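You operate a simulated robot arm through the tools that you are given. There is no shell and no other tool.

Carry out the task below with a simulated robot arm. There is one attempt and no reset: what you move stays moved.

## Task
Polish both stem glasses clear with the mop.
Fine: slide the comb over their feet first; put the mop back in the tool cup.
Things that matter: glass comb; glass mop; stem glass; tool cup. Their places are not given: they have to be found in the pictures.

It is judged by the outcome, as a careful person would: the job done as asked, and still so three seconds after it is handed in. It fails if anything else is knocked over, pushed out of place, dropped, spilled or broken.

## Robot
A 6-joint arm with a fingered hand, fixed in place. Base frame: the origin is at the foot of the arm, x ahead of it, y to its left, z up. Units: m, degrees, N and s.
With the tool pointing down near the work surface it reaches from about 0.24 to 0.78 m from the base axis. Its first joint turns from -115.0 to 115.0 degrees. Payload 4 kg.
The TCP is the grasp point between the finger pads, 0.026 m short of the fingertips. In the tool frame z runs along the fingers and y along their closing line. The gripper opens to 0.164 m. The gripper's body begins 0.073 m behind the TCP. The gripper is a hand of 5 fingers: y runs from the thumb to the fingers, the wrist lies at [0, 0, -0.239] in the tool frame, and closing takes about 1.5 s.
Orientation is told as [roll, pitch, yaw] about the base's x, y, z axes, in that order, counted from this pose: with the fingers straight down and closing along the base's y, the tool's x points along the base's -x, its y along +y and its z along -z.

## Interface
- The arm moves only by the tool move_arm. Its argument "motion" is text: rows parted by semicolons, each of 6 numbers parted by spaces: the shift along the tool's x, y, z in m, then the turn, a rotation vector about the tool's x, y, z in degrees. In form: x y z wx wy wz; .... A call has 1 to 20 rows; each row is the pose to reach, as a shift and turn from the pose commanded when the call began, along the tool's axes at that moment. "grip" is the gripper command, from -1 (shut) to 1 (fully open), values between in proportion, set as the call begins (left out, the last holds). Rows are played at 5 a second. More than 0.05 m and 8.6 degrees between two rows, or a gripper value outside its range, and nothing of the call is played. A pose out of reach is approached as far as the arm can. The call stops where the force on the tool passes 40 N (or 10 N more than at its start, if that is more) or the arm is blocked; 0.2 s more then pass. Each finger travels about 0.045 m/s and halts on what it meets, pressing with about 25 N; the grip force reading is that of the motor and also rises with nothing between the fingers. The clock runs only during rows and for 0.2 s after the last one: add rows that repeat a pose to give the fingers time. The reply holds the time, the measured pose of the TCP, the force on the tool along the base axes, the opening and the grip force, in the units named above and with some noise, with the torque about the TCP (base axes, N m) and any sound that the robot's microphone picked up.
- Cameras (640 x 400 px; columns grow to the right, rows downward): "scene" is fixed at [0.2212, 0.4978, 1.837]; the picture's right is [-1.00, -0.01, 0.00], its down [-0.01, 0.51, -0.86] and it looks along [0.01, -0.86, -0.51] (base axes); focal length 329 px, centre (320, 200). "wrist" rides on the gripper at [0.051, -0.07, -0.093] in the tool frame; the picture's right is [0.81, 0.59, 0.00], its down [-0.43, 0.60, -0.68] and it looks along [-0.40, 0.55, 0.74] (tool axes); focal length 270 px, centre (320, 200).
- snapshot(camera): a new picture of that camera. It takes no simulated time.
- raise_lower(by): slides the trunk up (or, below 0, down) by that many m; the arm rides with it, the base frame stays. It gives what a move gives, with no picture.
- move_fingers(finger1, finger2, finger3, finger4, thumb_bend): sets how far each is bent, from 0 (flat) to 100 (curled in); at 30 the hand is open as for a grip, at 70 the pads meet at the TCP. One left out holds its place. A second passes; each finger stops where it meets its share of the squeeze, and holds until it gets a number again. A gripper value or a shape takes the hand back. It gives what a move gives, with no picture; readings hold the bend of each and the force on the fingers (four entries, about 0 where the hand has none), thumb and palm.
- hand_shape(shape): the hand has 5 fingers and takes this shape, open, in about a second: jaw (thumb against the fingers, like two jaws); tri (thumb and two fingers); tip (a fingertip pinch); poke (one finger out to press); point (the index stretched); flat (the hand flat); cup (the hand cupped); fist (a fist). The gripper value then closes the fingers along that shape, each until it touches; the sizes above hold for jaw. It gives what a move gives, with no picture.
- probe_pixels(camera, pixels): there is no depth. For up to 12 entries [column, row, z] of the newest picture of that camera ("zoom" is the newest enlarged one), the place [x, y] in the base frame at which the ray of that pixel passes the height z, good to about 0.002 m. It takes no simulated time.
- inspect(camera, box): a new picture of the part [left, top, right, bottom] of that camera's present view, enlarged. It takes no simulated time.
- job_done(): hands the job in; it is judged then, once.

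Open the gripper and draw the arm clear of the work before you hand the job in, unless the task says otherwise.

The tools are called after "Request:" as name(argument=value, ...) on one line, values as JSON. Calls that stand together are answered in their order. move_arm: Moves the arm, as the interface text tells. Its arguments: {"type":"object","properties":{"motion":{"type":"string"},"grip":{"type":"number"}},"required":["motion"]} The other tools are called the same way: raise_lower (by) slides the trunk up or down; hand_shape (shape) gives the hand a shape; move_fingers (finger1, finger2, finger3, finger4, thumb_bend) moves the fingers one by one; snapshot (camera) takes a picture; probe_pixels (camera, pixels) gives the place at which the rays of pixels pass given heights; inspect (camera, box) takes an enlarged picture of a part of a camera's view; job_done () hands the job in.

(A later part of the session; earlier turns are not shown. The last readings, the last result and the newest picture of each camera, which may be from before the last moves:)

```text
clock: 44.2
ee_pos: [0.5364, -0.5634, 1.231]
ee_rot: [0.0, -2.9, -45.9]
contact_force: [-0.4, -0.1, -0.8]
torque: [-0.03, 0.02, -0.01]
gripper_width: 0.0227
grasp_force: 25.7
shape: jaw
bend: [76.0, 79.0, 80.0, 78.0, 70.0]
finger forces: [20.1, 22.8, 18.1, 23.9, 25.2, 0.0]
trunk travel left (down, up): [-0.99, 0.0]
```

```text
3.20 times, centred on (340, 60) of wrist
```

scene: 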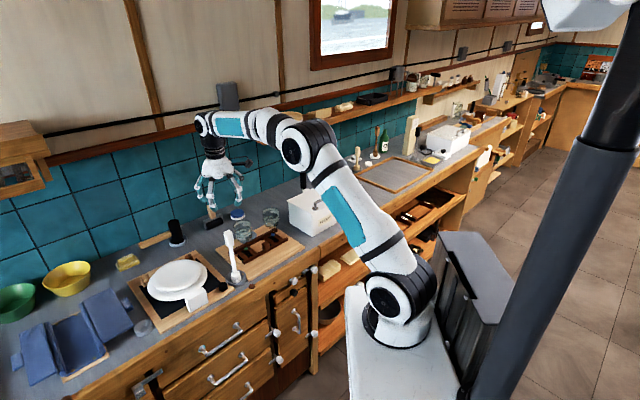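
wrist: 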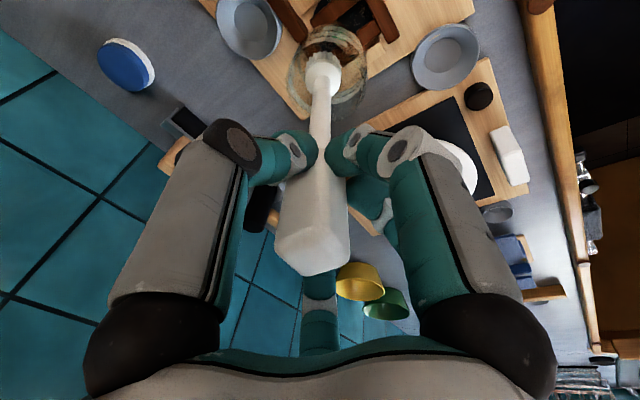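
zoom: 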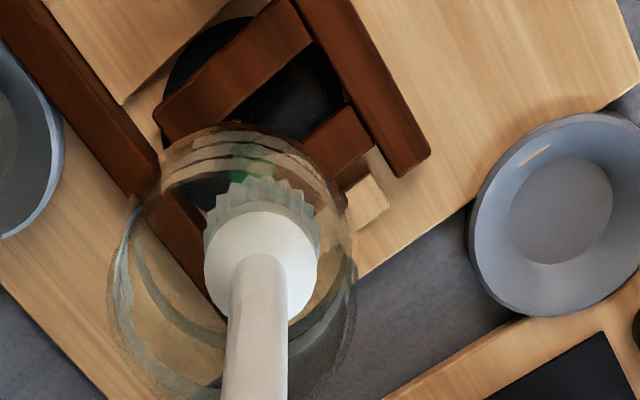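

Tilt is now 2.9° and reachable. I run a full 15 mm-radius orbit of the head around the bowl axis at this height (the glass should re-centre), ending back in the middle.

Request:
move_arm(motion="-0.0012 0.009 0.0001 0 0 0; 0.0039 0.0081 -0.0002 0 0 0; 0.0084 0.0055 -0.0004 0 0 0; 0.0118 0.0015 -0.0006 0 0 0; 0.0136 -0.0034 -0.0007 0 0 0; 0.0136 -0.0086 -0.0007 0 0 0; 0.0118 -0.0135 -0.0006 0 0 0; 0.0084 -0.0175 -0.0004 0 0 0; 0.0039 -0.0201 -0.0002 0 0 0; -0.0012 -0.021 0.0001 0 0 0; -0.0063 -0.0201 0.0003 0 0 0; -0.0108 -0.0175 0.0005 0 0 0; -0.0142 -0.0135 0.0007 0 0 0; -0.016 -0.0086 0.0008 0 0 0; -0.016 -0.0034 0.0008 0 0 0; -0.0142 0.0015 0.0007 0 0 0; -0.0108 0.0055 0.0005 0 0 0; -0.0063 0.0081 0.0003 0 0 0; -0.0012 0.009 0.0001 0 0 0; -0.0012 -0.002 0.0001 0 0 0")

Request:
inspect(camera="scene", box=[232, 215, 260, 243])

Request:
inspect(camera="wrist", box=[240, 0, 440, 120])

```text
clock: 48.4
ee_pos: [0.5335, -0.566, 1.2301]
ee_rot: [0.1, -2.9, -45.9]
contact_force: [0.0, 0.1, -0.8]
torque: [0.03, 0.05, -0.03]
gripper_width: 0.0227
grasp_force: 25.3
shape: jaw
bend: [76.0, 79.0, 80.0, 78.0, 70.0]
finger forces: [20.0, 22.5, 18.2, 24.0, 25.0, 0.0]
trunk travel left (down, up): [-0.99, 0.0]
```

```text
14.29 times, centred on (246, 229) of scene
```

zoom: 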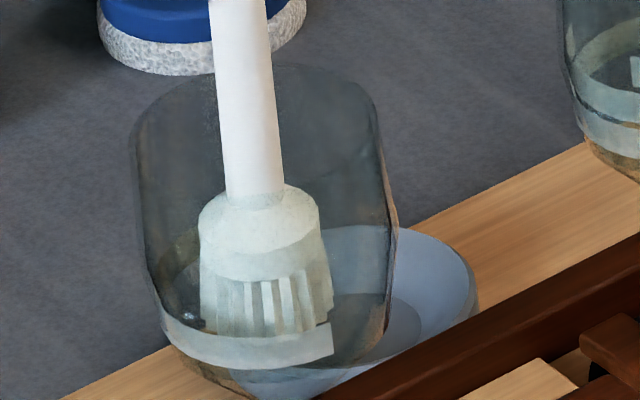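

```text
3.20 times, centred on (340, 60) of wrist
```

zoom: 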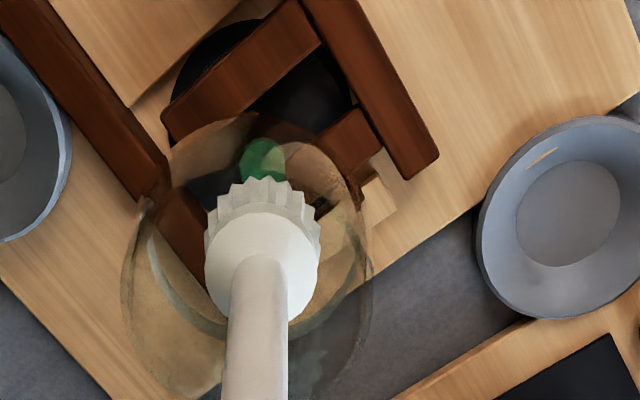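

The upper two smears of this glass are gone; only the lowest one remains on the left. I run a second orbit slightly wider and 1.5 mm lower.

Request:
move_arm(motion="-0.001 0.0125 0.0016 0 0 0; 0.0043 0.0116 0.0013 0 0 0; 0.009 0.0089 0.001 0 0 0; 0.0124 0.0048 0.0009 0 0 0; 0.0143 -0.0003 0.0008 0 0 0; 0.0143 -0.0057 0.0008 0 0 0; 0.0124 -0.0108 0.0009 0 0 0; 0.009 -0.0149 0.001 0 0 0; 0.0043 -0.0176 0.0013 0 0 0; -0.001 -0.0185 0.0016 0 0 0; -0.0063 -0.0176 0.0018 0 0 0; -0.011 -0.0149 0.002 0 0 0; -0.0144 -0.0108 0.0022 0 0 0; -0.0163 -0.0057 0.0023 0 0 0; -0.0163 -0.0003 0.0023 0 0 0; -0.0144 0.0048 0.0022 0 0 0; -0.011 0.0089 0.002 0 0 0; -0.0063 0.0116 0.0018 0 0 0; -0.001 0.0125 0.0016 0 0 0; -0.001 -0.003 0.0005 0 0 0")

Request:
inspect(camera="scene", box=[232, 215, 260, 243])

Request:
inspect(camera="wrist", box=[240, 0, 440, 120])

```text
clock: 52.6
ee_pos: [0.5321, -0.5697, 1.229]
ee_rot: [0.0, -3.0, -46.1]
contact_force: [-0.2, 1.2, -0.9]
torque: [0.0, -0.01, 0.0]
gripper_width: 0.0227
grasp_force: 24.9
shape: jaw
bend: [76.0, 79.0, 80.0, 78.0, 70.0]
finger forces: [19.9, 22.3, 18.1, 24.2, 24.8, 0.0]
trunk travel left (down, up): [-0.99, 0.0]
```

```text
14.29 times, centred on (246, 229) of scene
```

zoom: 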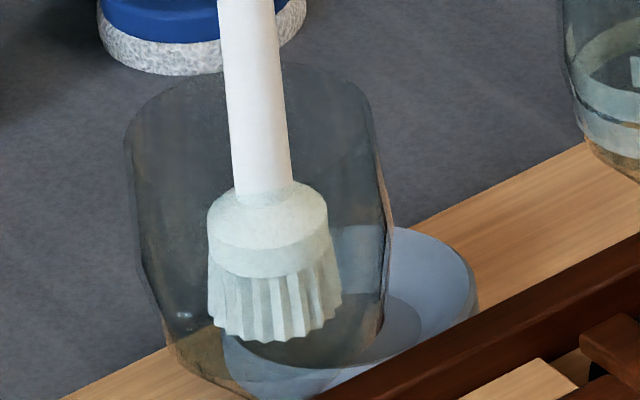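

```text
3.20 times, centred on (340, 60) of wrist
```

zoom: 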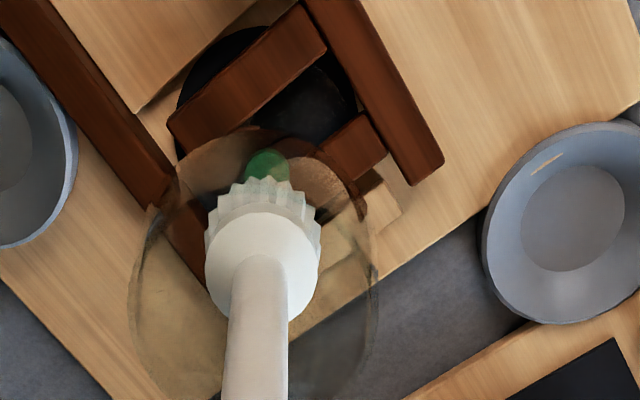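

This glass now looks completely clear. I lift the mop straight out, tilting back to 10° as it leaves the bowl to remain in reach.

Request:
move_arm(motion="-0.0015 0 -0.03 0 0 0; 0.0049 0 -0.0598 0 -2.33 0; 0.0114 0 -0.0893 0 -4.67 0; 0.0177 0 -0.1183 0 -7 0; 0.0177 0 -0.1183 0 -7 0")

Request:
inspect(camera="scene", box=[220, 190, 300, 265])

Request:
inspect(camera="wrist", box=[200, 0, 440, 140])

```text
clock: 53.8
ee_pos: [0.5182, -0.5516, 1.3457]
ee_rot: [0.0, -9.8, -45.9]
contact_force: [-0.3, -0.1, -0.1]
torque: [0.04, 0.03, -0.02]
gripper_width: 0.0224
grasp_force: 24.9
shape: jaw
bend: [76.0, 79.0, 80.0, 78.0, 70.0]
finger forces: [19.9, 22.0, 18.1, 24.3, 24.8, 0.1]
trunk travel left (down, up): [-0.99, 0.0]
```

```text
5.33 times, centred on (260, 228) of scene
```

zoom: 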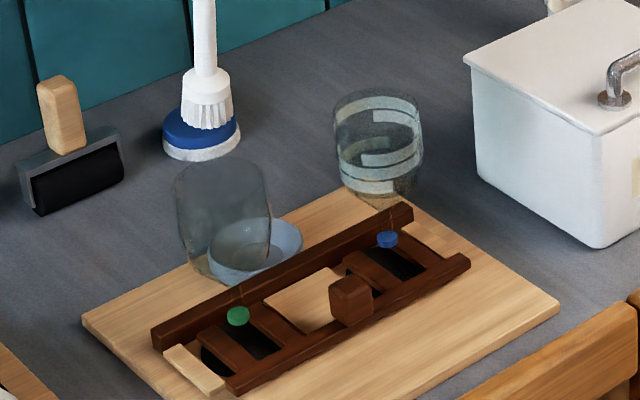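

```text
2.67 times, centred on (320, 70) of wrist
```

zoom: 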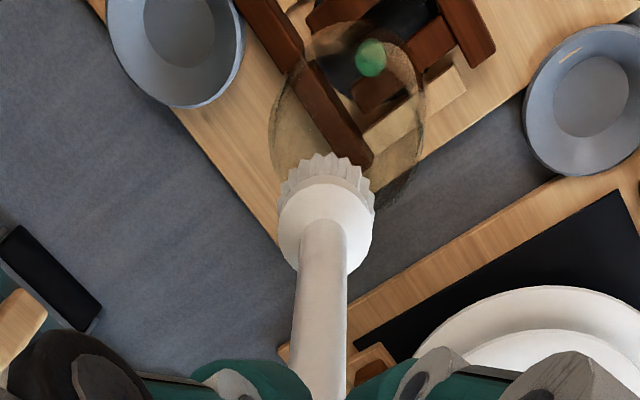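

The green-ring glass is clear, upright and still pinned. I carry the mop sideways to above the blue-ring glass at about (0.4405,-0.6705), keeping the head above the rims.

Request:
move_arm(motion="0.001 -0.0346 0.0033 0 0 0; 0.002 -0.0692 0.0066 0 0 0; 0.003 -0.1039 0.0099 0 0 0; 0.004 -0.1385 0.0132 0 0 0; 0.004 -0.1385 0.0132 0 0 0")

Request:
inspect(camera="scene", box=[235, 190, 315, 250])

Request:
inspect(camera="wrist", box=[240, 0, 400, 100])

```text
clock: 55.0
ee_pos: [0.4158, -0.6462, 1.3333]
ee_rot: [0.0, -10.0, -45.9]
contact_force: [-1.3, -0.2, -1.3]
torque: [0.03, 0.05, 0.03]
gripper_width: 0.0227
grasp_force: 24.8
shape: jaw
bend: [76.0, 79.0, 80.0, 78.0, 70.0]
finger forces: [19.8, 21.9, 18.1, 24.4, 24.6, 0.0]
trunk travel left (down, up): [-0.99, 0.0]
```

```text
6.67 times, centred on (275, 220) of scene
```

zoom: 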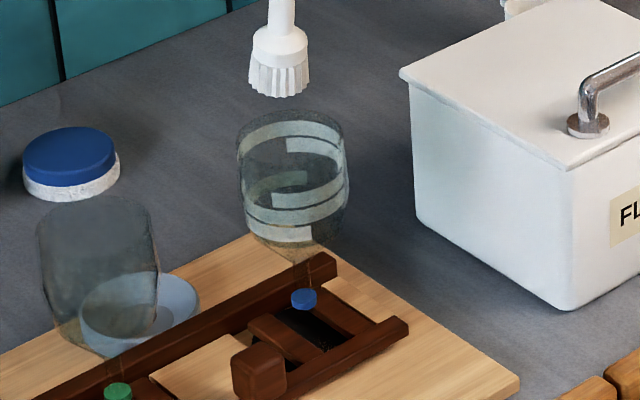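

```text
4.00 times, centred on (320, 50) of wrist
```

zoom: 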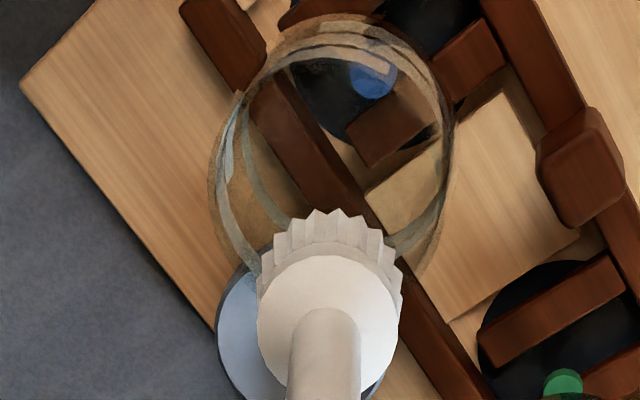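

I probe the mop head bottom and the blue-ring bowl's outline in the scene to check the alignment.

Request:
inspect(camera="scene", box=[255, 190, 305, 240])

```text
8.00 times, centred on (280, 215) of scene
```

zoom: 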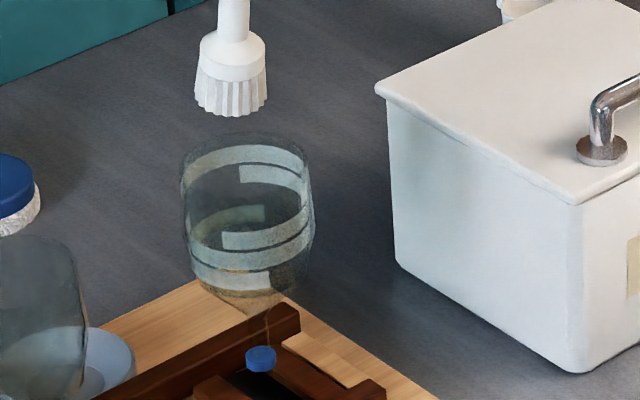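

I probe the bristle-end centre (231,101) and the rim centre (246,167) in this zoom at their heights.

Request:
probe_pixels(camera="zoom", pixels=[[231, 101, 1.141], [231, 101, 1.135], [246, 167, 1.097], [246, 167, 1.09], [261, 358, 0.972], [181, 180, 1.09], [314, 180, 1.09]])

```text
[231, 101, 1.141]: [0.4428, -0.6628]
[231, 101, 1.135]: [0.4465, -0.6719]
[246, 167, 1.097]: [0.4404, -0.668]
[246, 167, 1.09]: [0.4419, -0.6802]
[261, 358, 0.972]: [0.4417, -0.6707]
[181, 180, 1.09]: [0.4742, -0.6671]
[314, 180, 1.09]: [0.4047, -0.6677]
```

The bowl axis is ≈(0.441,-0.669) and the head about 3 mm off. I shift 4 mm and lower the head 6 cm into the blue-ring bowl.

Request:
move_arm(motion="0.0007 -0.0036 0 0 0 0; 0.0041 -0.0036 0.0196 0 0 0; 0.0076 -0.0036 0.0393 0 0 0; 0.0111 -0.0036 0.059 0 0 0; 0.0111 -0.0036 0.059 0 0 0")

Request:
inspect(camera="scene", box=[255, 190, 305, 240])

Request:
inspect(camera="wrist", box=[240, 0, 400, 100])

```text
clock: 56.2
ee_pos: [0.4133, -0.6494, 1.2732]
ee_rot: [0.0, -10.0, -46.0]
contact_force: [0.0, -0.5, 0.2]
torque: [0.01, -0.01, 0.02]
gripper_width: 0.0225
grasp_force: 24.9
shape: jaw
bend: [76.0, 79.0, 80.0, 78.0, 70.0]
finger forces: [19.7, 21.7, 18.1, 24.4, 24.5, 0.0]
trunk travel left (down, up): [-0.99, 0.0]
```

```text
8.00 times, centred on (280, 215) of scene
```

zoom: 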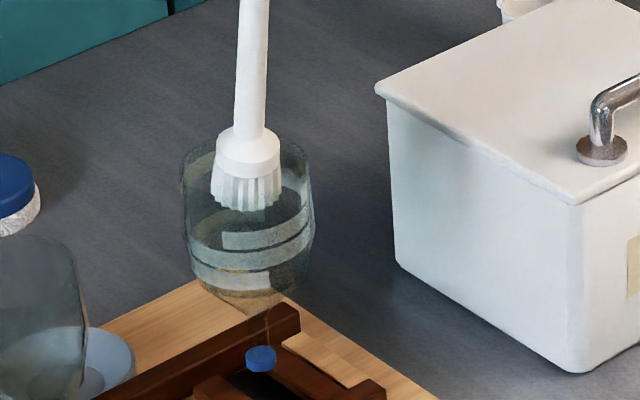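

```text
4.00 times, centred on (320, 50) of wrist
```

zoom: 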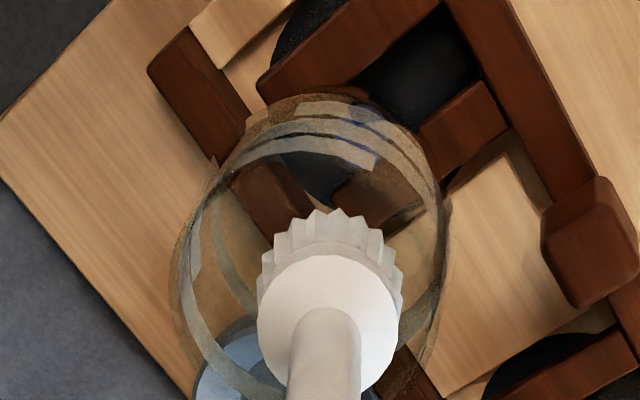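

The head is centred in the blue-ring bowl with no contact. I reduce the tilt to 3° about the head and lower to just above the bowl's bottom.

Request:
move_arm(motion="-0.0079 0 0.0002 0 2.33 0; -0.0159 0 0.0007 0 4.67 0; -0.0238 0 0.0015 0 7 0; -0.0213 0 0.0156 0 7 0; -0.0188 0 0.0297 0 7 0; -0.0163 0 0.0438 0 7 0; -0.0163 0 0.0438 0 7 0")

Request:
inspect(camera="scene", box=[262, 204, 288, 232])

Request:
inspect(camera="wrist", box=[220, 0, 420, 120])

```text
clock: 57.8
ee_pos: [0.4302, -0.6654, 1.2328]
ee_rot: [0.0, -3.0, -45.9]
contact_force: [0.1, 0.6, 0.3]
torque: [0.01, -0.02, -0.04]
gripper_width: 0.0227
grasp_force: 24.3
shape: jaw
bend: [76.0, 79.0, 80.0, 78.0, 70.0]
finger forces: [19.7, 20.9, 18.2, 24.8, 24.6, 0.0]
trunk travel left (down, up): [-0.99, 0.0]
```

```text
14.29 times, centred on (275, 218) of scene
```

zoom: 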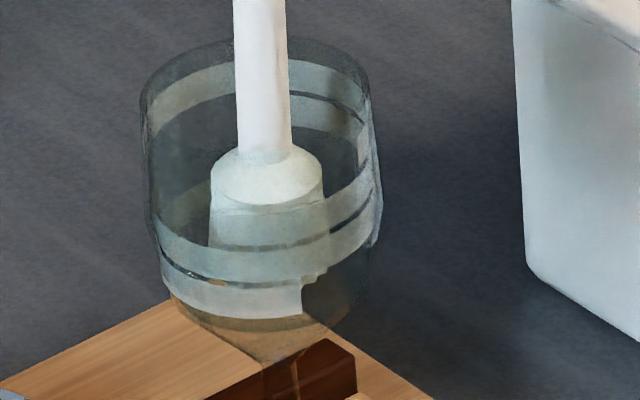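

```text
3.20 times, centred on (320, 60) of wrist
```

zoom: 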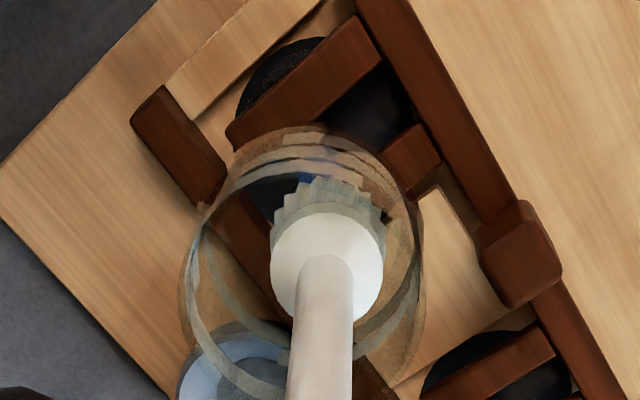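

Ready at the bottom of the blue-ring bowl. I run a full 15.5 mm orbit around its axis as with the first glass.

Request:
move_arm(motion="-0.0028 0.0141 0.0001 0 0 0; 0.0025 0.0132 -0.0001 0 0 0; 0.0072 0.0105 -0.0004 0 0 0; 0.0106 0.0064 -0.0005 0 0 0; 0.0125 0.0013 -0.0006 0 0 0; 0.0125 -0.0041 -0.0006 0 0 0; 0.0106 -0.0092 -0.0005 0 0 0; 0.0072 -0.0133 -0.0004 0 0 0; 0.0025 -0.016 -0.0001 0 0 0; -0.0028 -0.0169 0.0001 0 0 0; -0.0081 -0.016 0.0004 0 0 0; -0.0128 -0.0133 0.0006 0 0 0; -0.0162 -0.0092 0.0008 0 0 0; -0.0181 -0.0041 0.0009 0 0 0; -0.0181 0.0013 0.0009 0 0 0; -0.0162 0.0064 0.0008 0 0 0; -0.0128 0.0105 0.0006 0 0 0; -0.0081 0.0132 0.0004 0 0 0; -0.0028 0.0141 0.0001 0 0 0; -0.0028 -0.0014 0.0001 0 0 0")

Request:
inspect(camera="scene", box=[262, 204, 288, 232])

Request:
inspect(camera="wrist", box=[220, 0, 420, 120])

```text
clock: 62.0
ee_pos: [0.4298, -0.6692, 1.2323]
ee_rot: [0.1, -2.9, -46.0]
contact_force: [0.0, -0.2, -0.9]
torque: [0.0, 0.02, 0.0]
gripper_width: 0.0223
grasp_force: 25.4
shape: jaw
bend: [76.0, 79.0, 80.0, 78.0, 70.0]
finger forces: [19.4, 18.7, 19.0, 25.6, 24.8, 0.0]
out of reach, approached as far as the arm can: row 12, 13, 14, 15, 16
trunk travel left (down, up): [-0.99, 0.0]
```

```text
14.29 times, centred on (275, 218) of scene
```

zoom: 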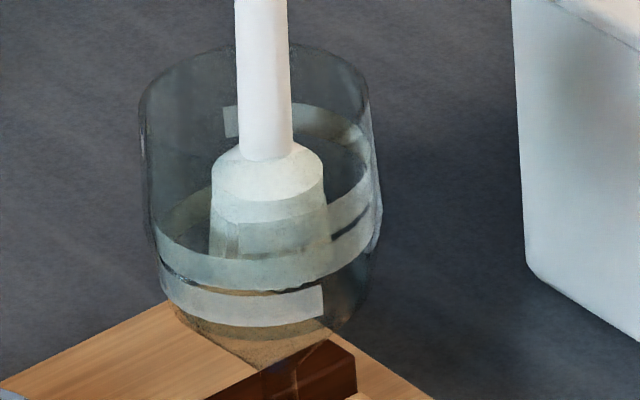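

```text
3.20 times, centred on (320, 60) of wrist
```

zoom: 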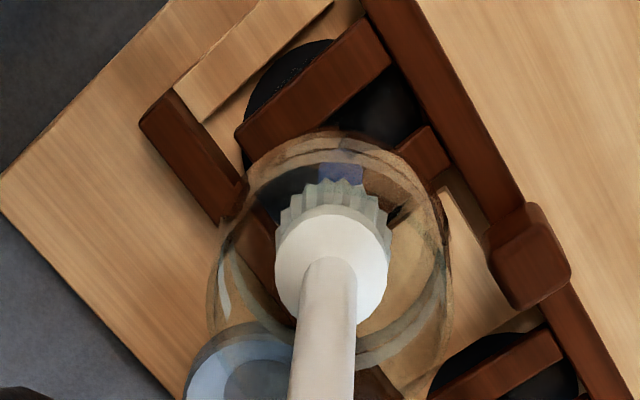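

The top smear is cleared, but the far part of the orbit was out of reach. I add 2.5° tilt for reach, shift the orbit centre slightly toward me and repeat the orbit.

Request:
move_arm(motion="0.0125 0.0179 0 0 -2.5 0; 0.0178 0.017 -0.0003 0 -2.5 0; 0.0225 0.0143 -0.0005 0 -2.5 0; 0.0259 0.0102 -0.0007 0 -2.5 0; 0.0278 0.0051 -0.0008 0 -2.5 0; 0.0278 -0.0003 -0.0008 0 -2.5 0; 0.0259 -0.0054 -0.0007 0 -2.5 0; 0.0225 -0.0095 -0.0005 0 -2.5 0; 0.0178 -0.0122 -0.0003 0 -2.5 0; 0.0125 -0.0131 0 0 -2.5 0; 0.0072 -0.0122 0.0003 0 -2.5 0; 0.0025 -0.0095 0.0005 0 -2.5 0; -0.0009 -0.0054 0.0007 0 -2.5 0; -0.0028 -0.0003 0.0008 0 -2.5 0; -0.0028 0.0051 0.0008 0 -2.5 0; -0.0009 0.0102 0.0007 0 -2.5 0; 0.0025 0.0143 0.0005 0 -2.5 0; 0.0072 0.017 0.0003 0 -2.5 0; 0.0125 0.0179 0 0 -2.5 0; 0.0125 0.0024 0 0 -2.5 0")

Request:
inspect(camera="scene", box=[262, 204, 288, 232])

Request:
inspect(camera="wrist", box=[220, 0, 420, 120])

```text
clock: 66.2
ee_pos: [0.4233, -0.6597, 1.2324]
ee_rot: [0.0, -5.5, -45.9]
contact_force: [0.0, -0.2, -1.1]
torque: [-0.02, 0.0, -0.02]
gripper_width: 0.0223
grasp_force: 25.1
shape: jaw
bend: [77.0, 80.0, 80.0, 57.0, 70.0]
finger forces: [22.4, 18.2, 21.9, 26.1, 23.6, 0.0]
trunk travel left (down, up): [-0.99, 0.0]
```

```text
14.29 times, centred on (275, 218) of scene
```

zoom: 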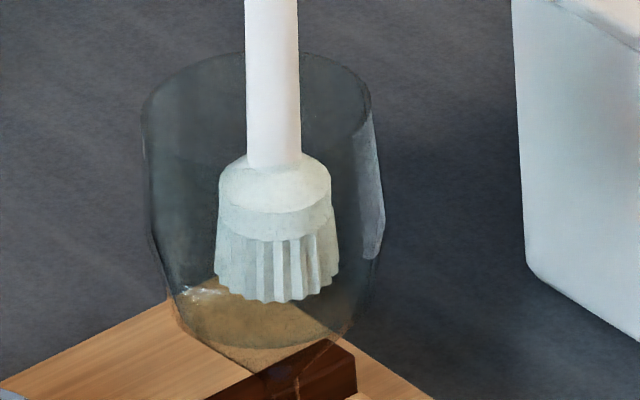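

```text
3.20 times, centred on (320, 60) of wrist
```

zoom: 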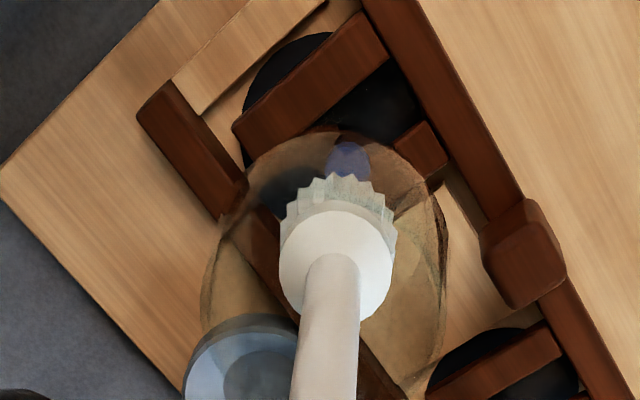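

The blue-ring bowl looks nearly clear; there is a pale strip at its right edge that may be a reflection of the flour box. I zoom closer in both views.

Request:
inspect(camera="scene", box=[276, 208, 292, 224])

Request:
inspect(camera="wrist", box=[270, 30, 370, 125])

```text
16.00 times, centred on (284, 216) of scene
```

zoom: 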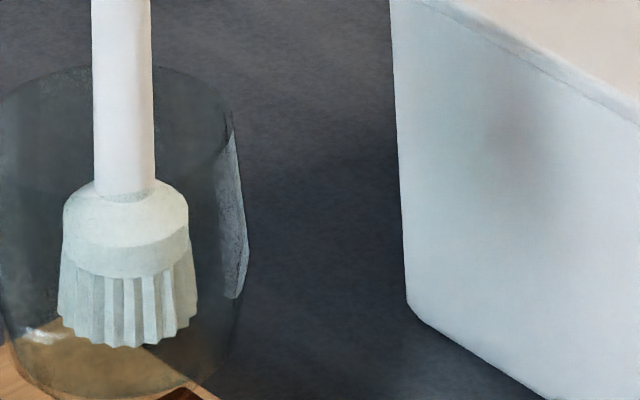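

```text
4.21 times, centred on (320, 78) of wrist
```

zoom: 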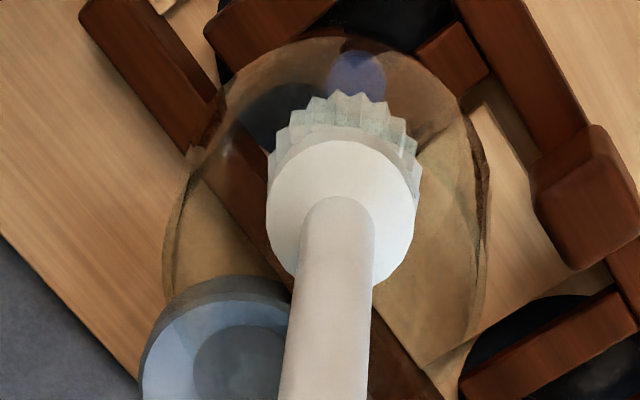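

That strip is just refraction of the white box; both views show no smears left. I lift the mop straight out, returning to about 10° tilt.

Request:
move_arm(motion="-0.0029 0 -0.0299 0 0 0; -0.0006 0 -0.0596 0 -1.5 0; 0.0016 0 -0.0893 0 -3 0; 0.0038 0 -0.1188 0 -4.5 0; 0.0038 0 -0.1188 0 -4.5 0")

Request:
inspect(camera="scene", box=[225, 190, 305, 265])

Request:
inspect(camera="wrist", box=[200, 0, 440, 140])

```text
clock: 67.4
ee_pos: [0.4131, -0.6494, 1.3498]
ee_rot: [0.0, -9.9, -45.9]
contact_force: [-0.3, -0.7, -0.7]
torque: [0.01, 0.01, 0.01]
gripper_width: 0.0222
grasp_force: 25.5
shape: jaw
bend: [77.0, 80.0, 80.0, 57.0, 70.0]
finger forces: [22.4, 18.2, 21.9, 25.9, 23.6, 0.1]
trunk travel left (down, up): [-0.99, 0.0]
```

```text
5.33 times, centred on (265, 228) of scene
```

zoom: 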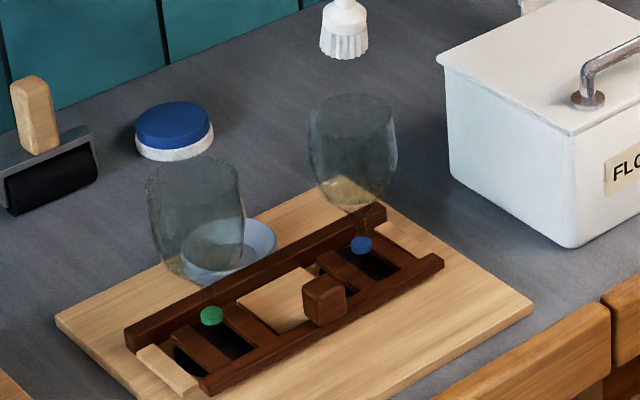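

```text
2.67 times, centred on (320, 70) of wrist
```

zoom: 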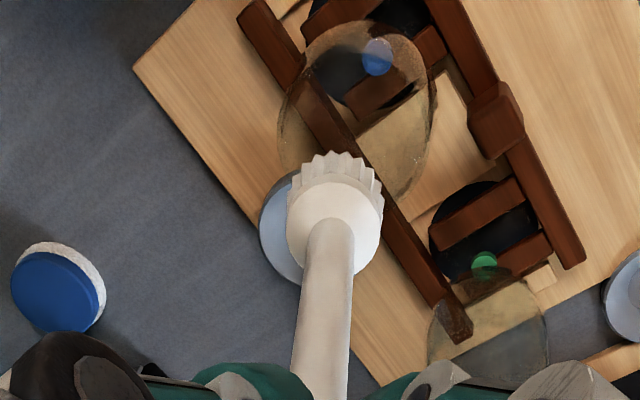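

Both glasses are clear, upright and still pinned by the comb. I carry the mop back, high above everything, to over the tool cup with the hand vertical.

Request:
move_arm(motion="0.0075 0.0349 -0.0006 0 1.41 0; 0.015 0.0697 -0.0012 0 2.83 0; 0.0225 0.1046 -0.0018 0 4.24 0; 0.0299 0.1394 -0.0023 0 5.66 0; 0.0374 0.1743 -0.0029 0 7.07 0; 0.0449 0.2091 -0.0035 0 8.49 0; 0.0524 0.244 -0.0041 0 9.9 0; 0.0524 0.244 -0.0041 0 9.9 0")

Request:
snapshot(camera="wrist")

Request:
inspect(camera="scene", box=[180, 140, 300, 290])

Request:
inspect(camera="wrist", box=[240, 0, 400, 100])

```text
clock: 69.2
ee_pos: [0.5513, -0.4423, 1.3455]
ee_rot: [0.0, 0.0, -46.0]
contact_force: [1.3, -0.1, -0.8]
torque: [0.03, 0.03, 0.0]
gripper_width: 0.0222
grasp_force: 25.2
shape: jaw
bend: [77.0, 80.0, 80.0, 57.0, 70.0]
finger forces: [22.5, 18.2, 21.6, 26.1, 23.4, 0.0]
trunk travel left (down, up): [-0.99, 0.0]
```

```text
taken
```

wrist: 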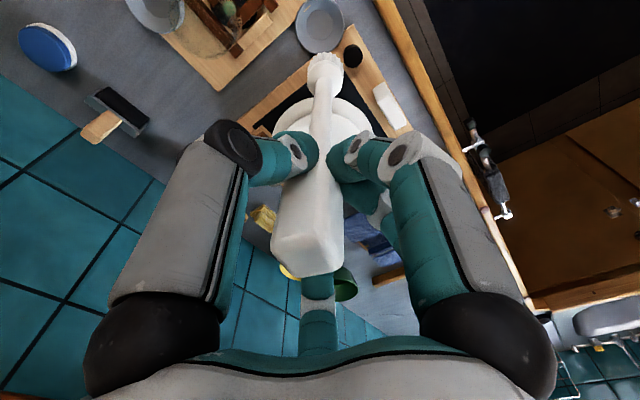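

```text
2.67 times, centred on (240, 215) of scene
```

zoom: 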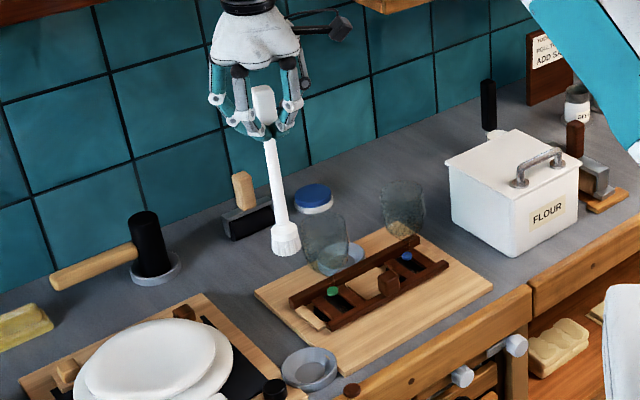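

```text
4.00 times, centred on (320, 50) of wrist
```

zoom: 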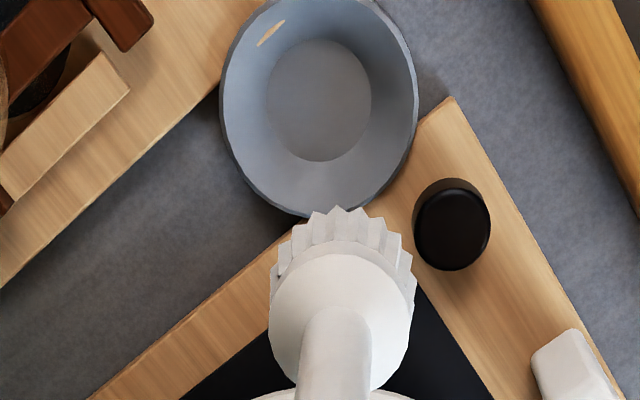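

The mop has rotated slightly in the grip (head 5 px right, handle top 11 px left in the wrist view, about 2.4°). I turn the hand a little to make the mop upright again and recheck.

Request:
move_arm(motion="0.0012 0.0008 0 0.6 -1.1 0; 0.0023 0.0016 0 1.15 -2.25 0; 0.0023 0.0016 0 1.15 -2.25 0")

Request:
inspect(camera="scene", box=[200, 170, 260, 290])

Request:
inspect(camera="wrist", box=[240, 0, 400, 100])

```text
clock: 70.0
ee_pos: [0.5519, -0.4374, 1.3453]
ee_rot: [-1.2, -2.3, -45.9]
contact_force: [-0.1, 0.9, 0.0]
torque: [-0.02, 0.01, 0.02]
gripper_width: 0.0222
grasp_force: 24.8
shape: jaw
bend: [77.0, 80.0, 80.0, 57.0, 70.0]
finger forces: [22.5, 18.3, 21.6, 26.1, 23.4, 0.0]
trunk travel left (down, up): [-0.99, 0.0]
```

```text
3.33 times, centred on (230, 230) of scene
```

zoom: 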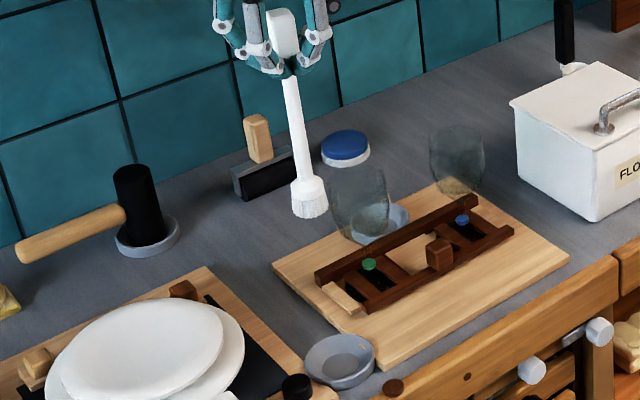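

```text
4.00 times, centred on (320, 50) of wrist
```

zoom: 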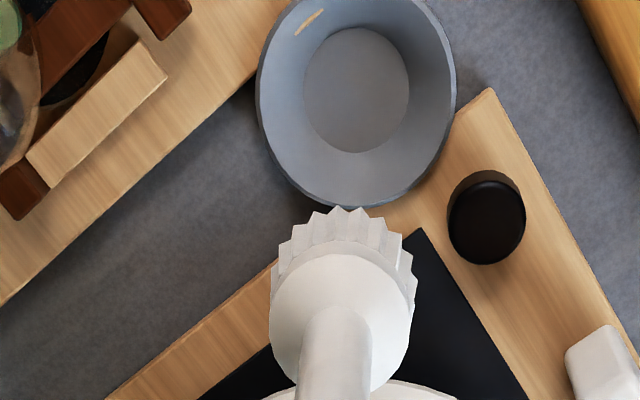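

I zoom on the shaft to measure its verticality against the camera's vertical vanishing line.

Request:
inspect(camera="scene", box=[205, 168, 245, 240])

```text
5.56 times, centred on (225, 204) of scene
```

zoom: 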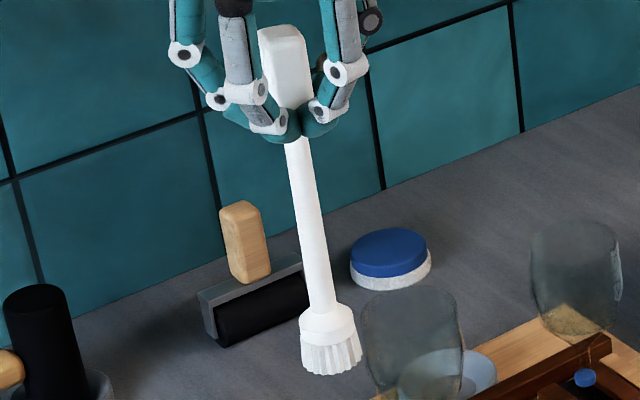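

The shaft leans about 1° toward +x relative to its original standing look. I apply a small corrective turn and check the position above the cup.

Request:
move_arm(motion="-0.0004 -0.0004 0 0.35 0.35 0; -0.0007 -0.0007 0 0.7 0.7 0; -0.0007 -0.0007 0 0.7 0.7 0")

Request:
inspect(camera="scene", box=[205, 168, 245, 240])

Request:
inspect(camera="wrist", box=[240, 0, 400, 100])

```text
clock: 70.8
ee_pos: [0.551, -0.4382, 1.346]
ee_rot: [-1.8, -1.7, -45.9]
contact_force: [0.9, -0.1, -1.7]
torque: [-0.01, 0.02, 0.0]
gripper_width: 0.022
grasp_force: 25.1
shape: jaw
bend: [77.0, 80.0, 80.0, 57.0, 70.0]
finger forces: [22.7, 18.3, 21.6, 26.1, 23.4, 0.1]
trunk travel left (down, up): [-0.99, 0.0]
```

```text
5.56 times, centred on (225, 204) of scene
```

zoom: 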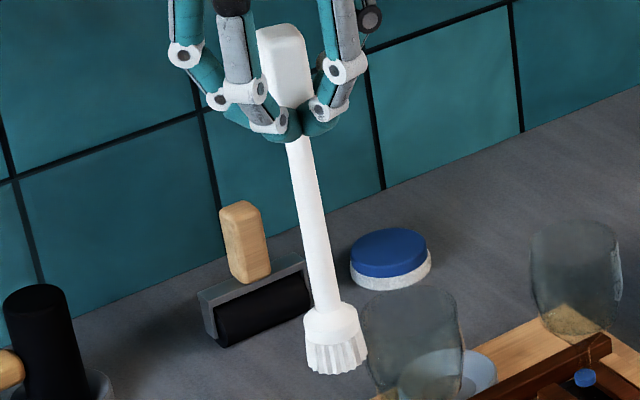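

```text
4.00 times, centred on (320, 50) of wrist
```

zoom: 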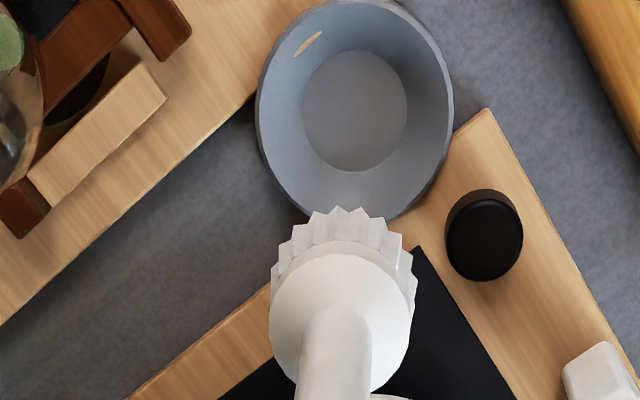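

The shaft is now upright as it originally stood. I probe the cup's flat bottom centre from this wrist view to compare with the mop axis.

Request:
probe_pixels(camera="zoom", pixels=[[355, 110, 0.918], [355, 108, 0.938], [342, 255, 1.15], [342, 245, 1.148]])

Request:
inspect(camera="scene", box=[215, 255, 255, 290])

```text
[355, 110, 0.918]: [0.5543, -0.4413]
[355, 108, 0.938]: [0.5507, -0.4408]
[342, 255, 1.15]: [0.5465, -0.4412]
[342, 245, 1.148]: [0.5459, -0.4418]
```

```text
11.43 times, centred on (235, 272) of scene
```

zoom: 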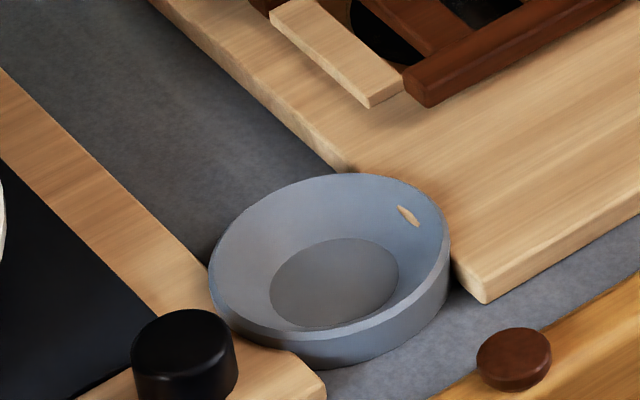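

Wrist view says cup centre (0.552,-0.441) and the mop laterally aligned. I cross-check in the scene camera: cup bottom now, then the mop's bristle end.

Request:
probe_pixels(camera="zoom", pixels=[[335, 283, 0.918], [335, 283, 0.922], [330, 257, 0.94]])

Request:
probe_pixels(camera="scene", pixels=[[227.9, 232.4, 1.151], [227.9, 232.4, 1.147]])

```text
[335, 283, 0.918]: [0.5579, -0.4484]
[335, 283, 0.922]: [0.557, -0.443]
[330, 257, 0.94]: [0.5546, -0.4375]
```

```text
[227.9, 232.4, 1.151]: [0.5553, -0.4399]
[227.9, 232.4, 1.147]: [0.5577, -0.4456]
```

Both views agree within 2 mm. I descend straight down 0.19 m so the head is just above the cup, then check.

Request:
move_arm(motion="0.0011 0.0012 0.038 0 0 0; 0.0023 0.0024 0.076 0 0 0; 0.0034 0.0036 0.114 0 0 0; 0.0045 0.0048 0.152 0 0 0; 0.0056 0.006 0.19 0 0 0; 0.0056 0.006 0.19 0 0 0")

Request:
inspect(camera="scene", box=[205, 225, 265, 290])

Request:
inspect(camera="wrist", box=[240, 0, 400, 100])

```text
clock: 72.2
ee_pos: [0.5521, -0.438, 1.1554]
ee_rot: [-1.8, -1.7, -45.9]
contact_force: [-0.6, 0.2, 0.2]
torque: [-0.02, -0.04, -0.01]
gripper_width: 0.0219
grasp_force: 24.7
shape: jaw
bend: [77.0, 80.0, 80.0, 57.0, 70.0]
finger forces: [23.2, 18.6, 21.4, 26.2, 23.3, 0.0]
trunk travel left (down, up): [-0.99, 0.0]
```

```text
6.15 times, centred on (235, 258) of scene
```

zoom: 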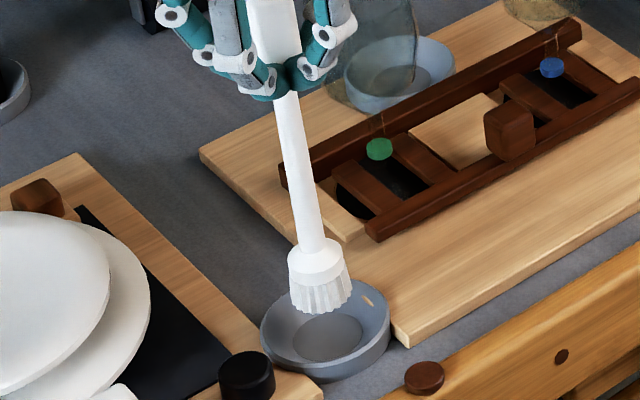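

```text
4.00 times, centred on (320, 50) of wrist
```

zoom: 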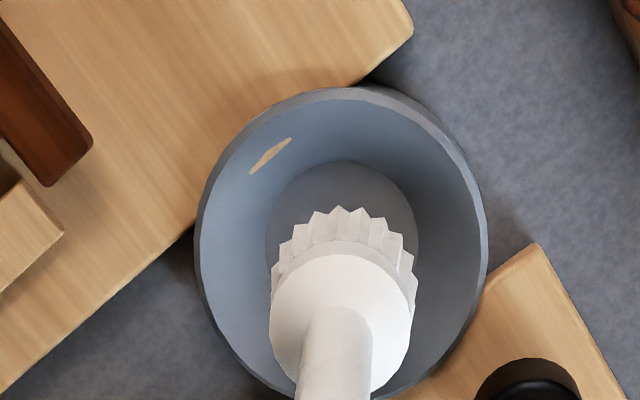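

The head is centred over the cup in both views. I lower another 3.4 cm slowly toward the cup's bottom.

Request:
move_arm(motion="0.0003 0.0003 0.01 0 0 0; 0.0006 0.0006 0.02 0 0 0; 0.0008 0.0009 0.027 0 0 0; 0.0009 0.001 0.031 0 0 0; 0.001 0.0011 0.034 0 0 0; 0.001 0.0011 0.034 0 0 0")

Request:
inspect(camera="scene", box=[205, 225, 265, 290])

Request:
inspect(camera="wrist", box=[240, 0, 400, 100])

```text
clock: 73.6
ee_pos: [0.55, -0.4387, 1.1207]
ee_rot: [-1.8, -1.6, -46.0]
contact_force: [-3.9, 1.7, -0.9]
torque: [-0.01, 0.03, -0.04]
gripper_width: 0.0219
grasp_force: 24.9
shape: jaw
bend: [77.0, 80.0, 80.0, 57.0, 70.0]
finger forces: [24.4, 19.4, 20.6, 25.5, 24.0, 0.1]
trunk travel left (down, up): [-0.99, 0.0]
```

```text
6.15 times, centred on (235, 258) of scene
```

zoom: 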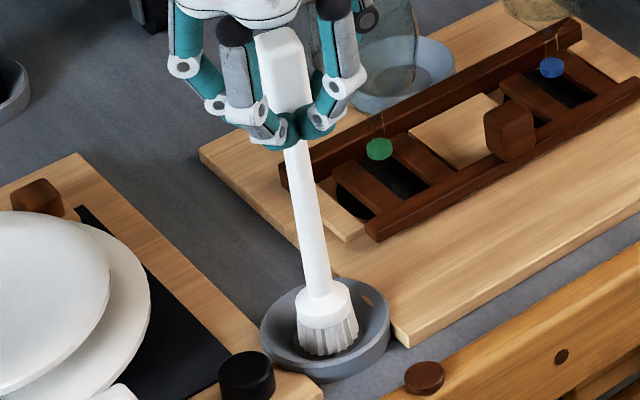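

```text
4.00 times, centred on (320, 50) of wrist
```

zoom: 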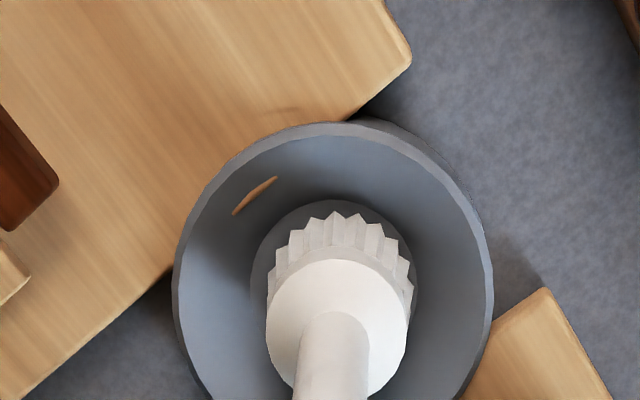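

There's a light sideways force (−3.9 N in x) from the cup's cone and the head is ~2–3 mm above its seat. I nudge 1 mm toward −x and lower 2.5 mm.

Request:
move_arm(motion="0.0011 -0.0004 0 0 0 0; 0.0012 -0.0003 0.0015 0 0 0; 0.0012 -0.0003 0.0025 0 0 0; 0.0012 -0.0003 0.0025 0 0 0")

Request:
inspect(camera="scene", box=[205, 225, 265, 290])

```text
clock: 74.6
ee_pos: [0.5507, -0.4378, 1.1196]
ee_rot: [-1.8, -1.6, -46.0]
contact_force: [0.4, -0.8, 0.7]
torque: [-0.1, -0.07, -0.03]
gripper_width: 0.022
grasp_force: 25.2
shape: jaw
bend: [77.0, 80.0, 80.0, 57.0, 70.0]
finger forces: [23.4, 18.4, 21.0, 26.5, 23.5, 0.1]
trunk travel left (down, up): [-0.99, 0.0]
```

```text
6.15 times, centred on (235, 258) of scene
```

zoom: 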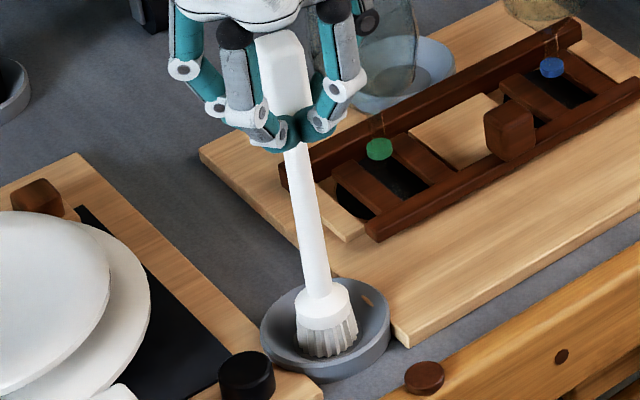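

Lateral force is gone, and no bottom contact yet. I lower another 2.5 mm.

Request:
move_arm(motion="0 0 0.0015 0 0 0; 0.0001 0.0001 0.0025 0 0 0; 0.0001 0.0001 0.0025 0 0 0")

```text
clock: 75.4
ee_pos: [0.5496, -0.4373, 1.1174]
ee_rot: [-1.8, -1.8, -45.9]
contact_force: [0.7, -2.9, 7.2]
torque: [-0.15, -0.08, -0.03]
gripper_width: 0.022
grasp_force: 25.4
shape: jaw
bend: [77.0, 80.0, 80.0, 78.0, 70.0]
finger forces: [23.8, 18.5, 22.1, 28.1, 24.5, 0.1]
trunk travel left (down, up): [-0.99, 0.0]
```

The mop is seated (7 N upward). I relieve the push slightly, then open all five fingers together so the mop isn't pushed sideways.

Request:
move_arm(motion="-0.0004 -0.0004 -0.0008 0 0 0; -0.0005 -0.0005 -0.0012 0 0 0; -0.0005 -0.0005 -0.0012 0 0 0")

Request:
move_fingers(finger1=40, finger2=40, finger3=40, finger4=40, thumb_bend=40)

Request:
snapshot(camera="wrist")

Request:
inspect(camera="scene", box=[190, 200, 270, 290])

```text
clock: 76.2
ee_pos: [0.5501, -0.4378, 1.1181]
ee_rot: [-1.8, -1.6, -46.0]
contact_force: [2.7, -3.3, 4.8]
torque: [-0.16, -0.14, -0.02]
gripper_width: 0.0221
grasp_force: 24.9
shape: jaw
bend: [77.0, 80.0, 80.0, 78.0, 70.0]
finger forces: [23.7, 18.5, 22.3, 28.0, 23.9, 0.0]
trunk travel left (down, up): [-0.99, 0.0]
```

```text
clock: 77.2
ee_pos: [0.55, -0.438, 1.1164]
ee_rot: [-1.8, -1.6, -45.9]
contact_force: [0.1, 0.4, 0.4]
torque: [0.02, -0.04, 0.02]
gripper_width: 0.0667
grasp_force: 0.1
shape: fingers
bend: [40.0, 40.0, 40.0, 40.0, 40.0]
finger forces: [0.1, 0.1, 0.1, 0.0, 0.0, 0.1]
trunk travel left (down, up): [-0.99, 0.0]
```

```text
taken
```

wrist: 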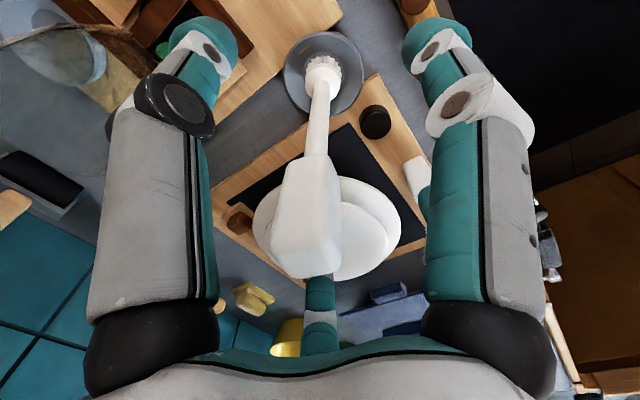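

```text
4.44 times, centred on (230, 245) of scene
```

zoom: 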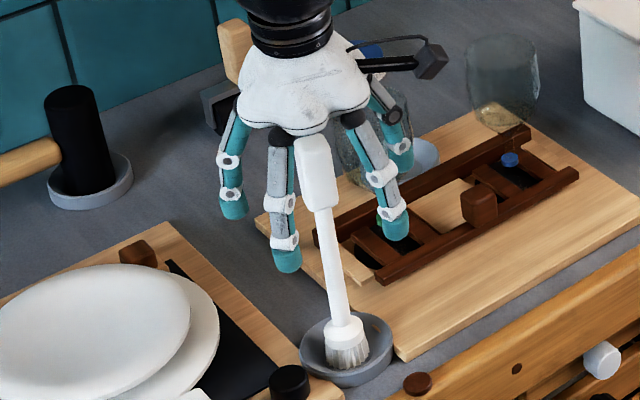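

The mop stands on its own in the cup. I open a touch more and rise straight up.

Request:
move_fingers(finger1=35, finger2=35, finger3=35, finger4=35, thumb_bend=35)

Request:
move_arm(motion="-0.0006 -0.0006 -0.02 0 0 0; -0.0012 -0.0013 -0.04 0 0 0; -0.0024 -0.0025 -0.08 0 0 0; -0.0036 -0.0038 -0.12 0 0 0; -0.0048 -0.005 -0.16 0 0 0; -0.006 -0.0063 -0.2 0 0 0")

Request:
snapshot(camera="wrist")

Request:
inspect(camera="scene", box=[190, 180, 310, 290])

```text
clock: 78.2
ee_pos: [0.5505, -0.4373, 1.1164]
ee_rot: [-1.8, -1.6, -46.0]
contact_force: [-0.1, 0.7, 0.5]
torque: [-0.01, 0.03, 0.02]
gripper_width: 0.0786
grasp_force: 0.0
shape: fingers
bend: [35.0, 35.0, 35.0, 35.0, 35.0]
finger forces: [0.0, 0.1, 0.0, 0.1, 0.0, 0.0]
trunk travel left (down, up): [-0.99, 0.0]
```

```text
clock: 79.6
ee_pos: [0.5496, -0.4378, 1.3167]
ee_rot: [-1.8, -1.6, -45.9]
contact_force: [-0.5, 0.4, 0.3]
torque: [0.0, 0.03, -0.04]
gripper_width: 0.0789
grasp_force: 0.0
shape: fingers
bend: [35.0, 35.0, 35.0, 35.0, 35.0]
finger forces: [0.0, 0.1, 0.1, 0.0, 0.0, 0.0]
trunk travel left (down, up): [-0.99, 0.0]
```

```text
taken
```

wrist: 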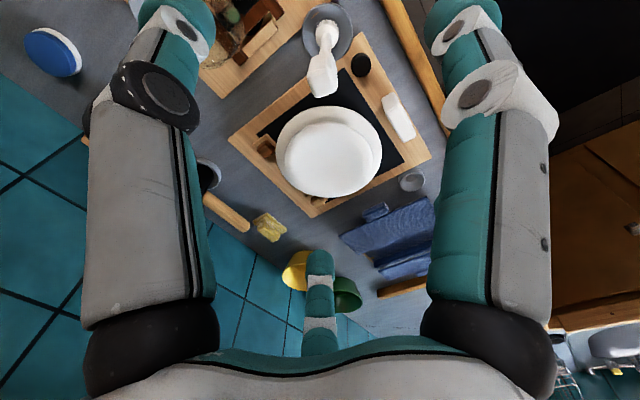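

```text
3.64 times, centred on (250, 235) of scene
```

zoom: 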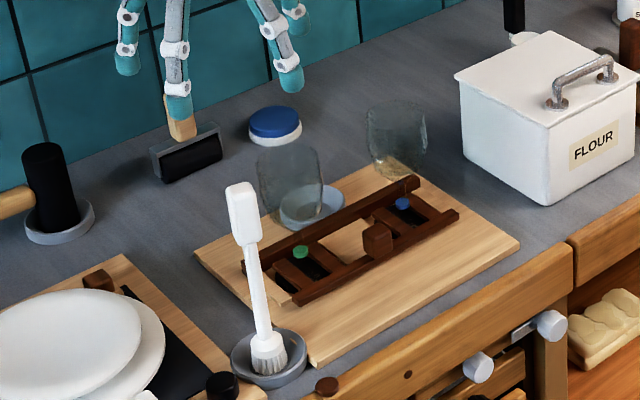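

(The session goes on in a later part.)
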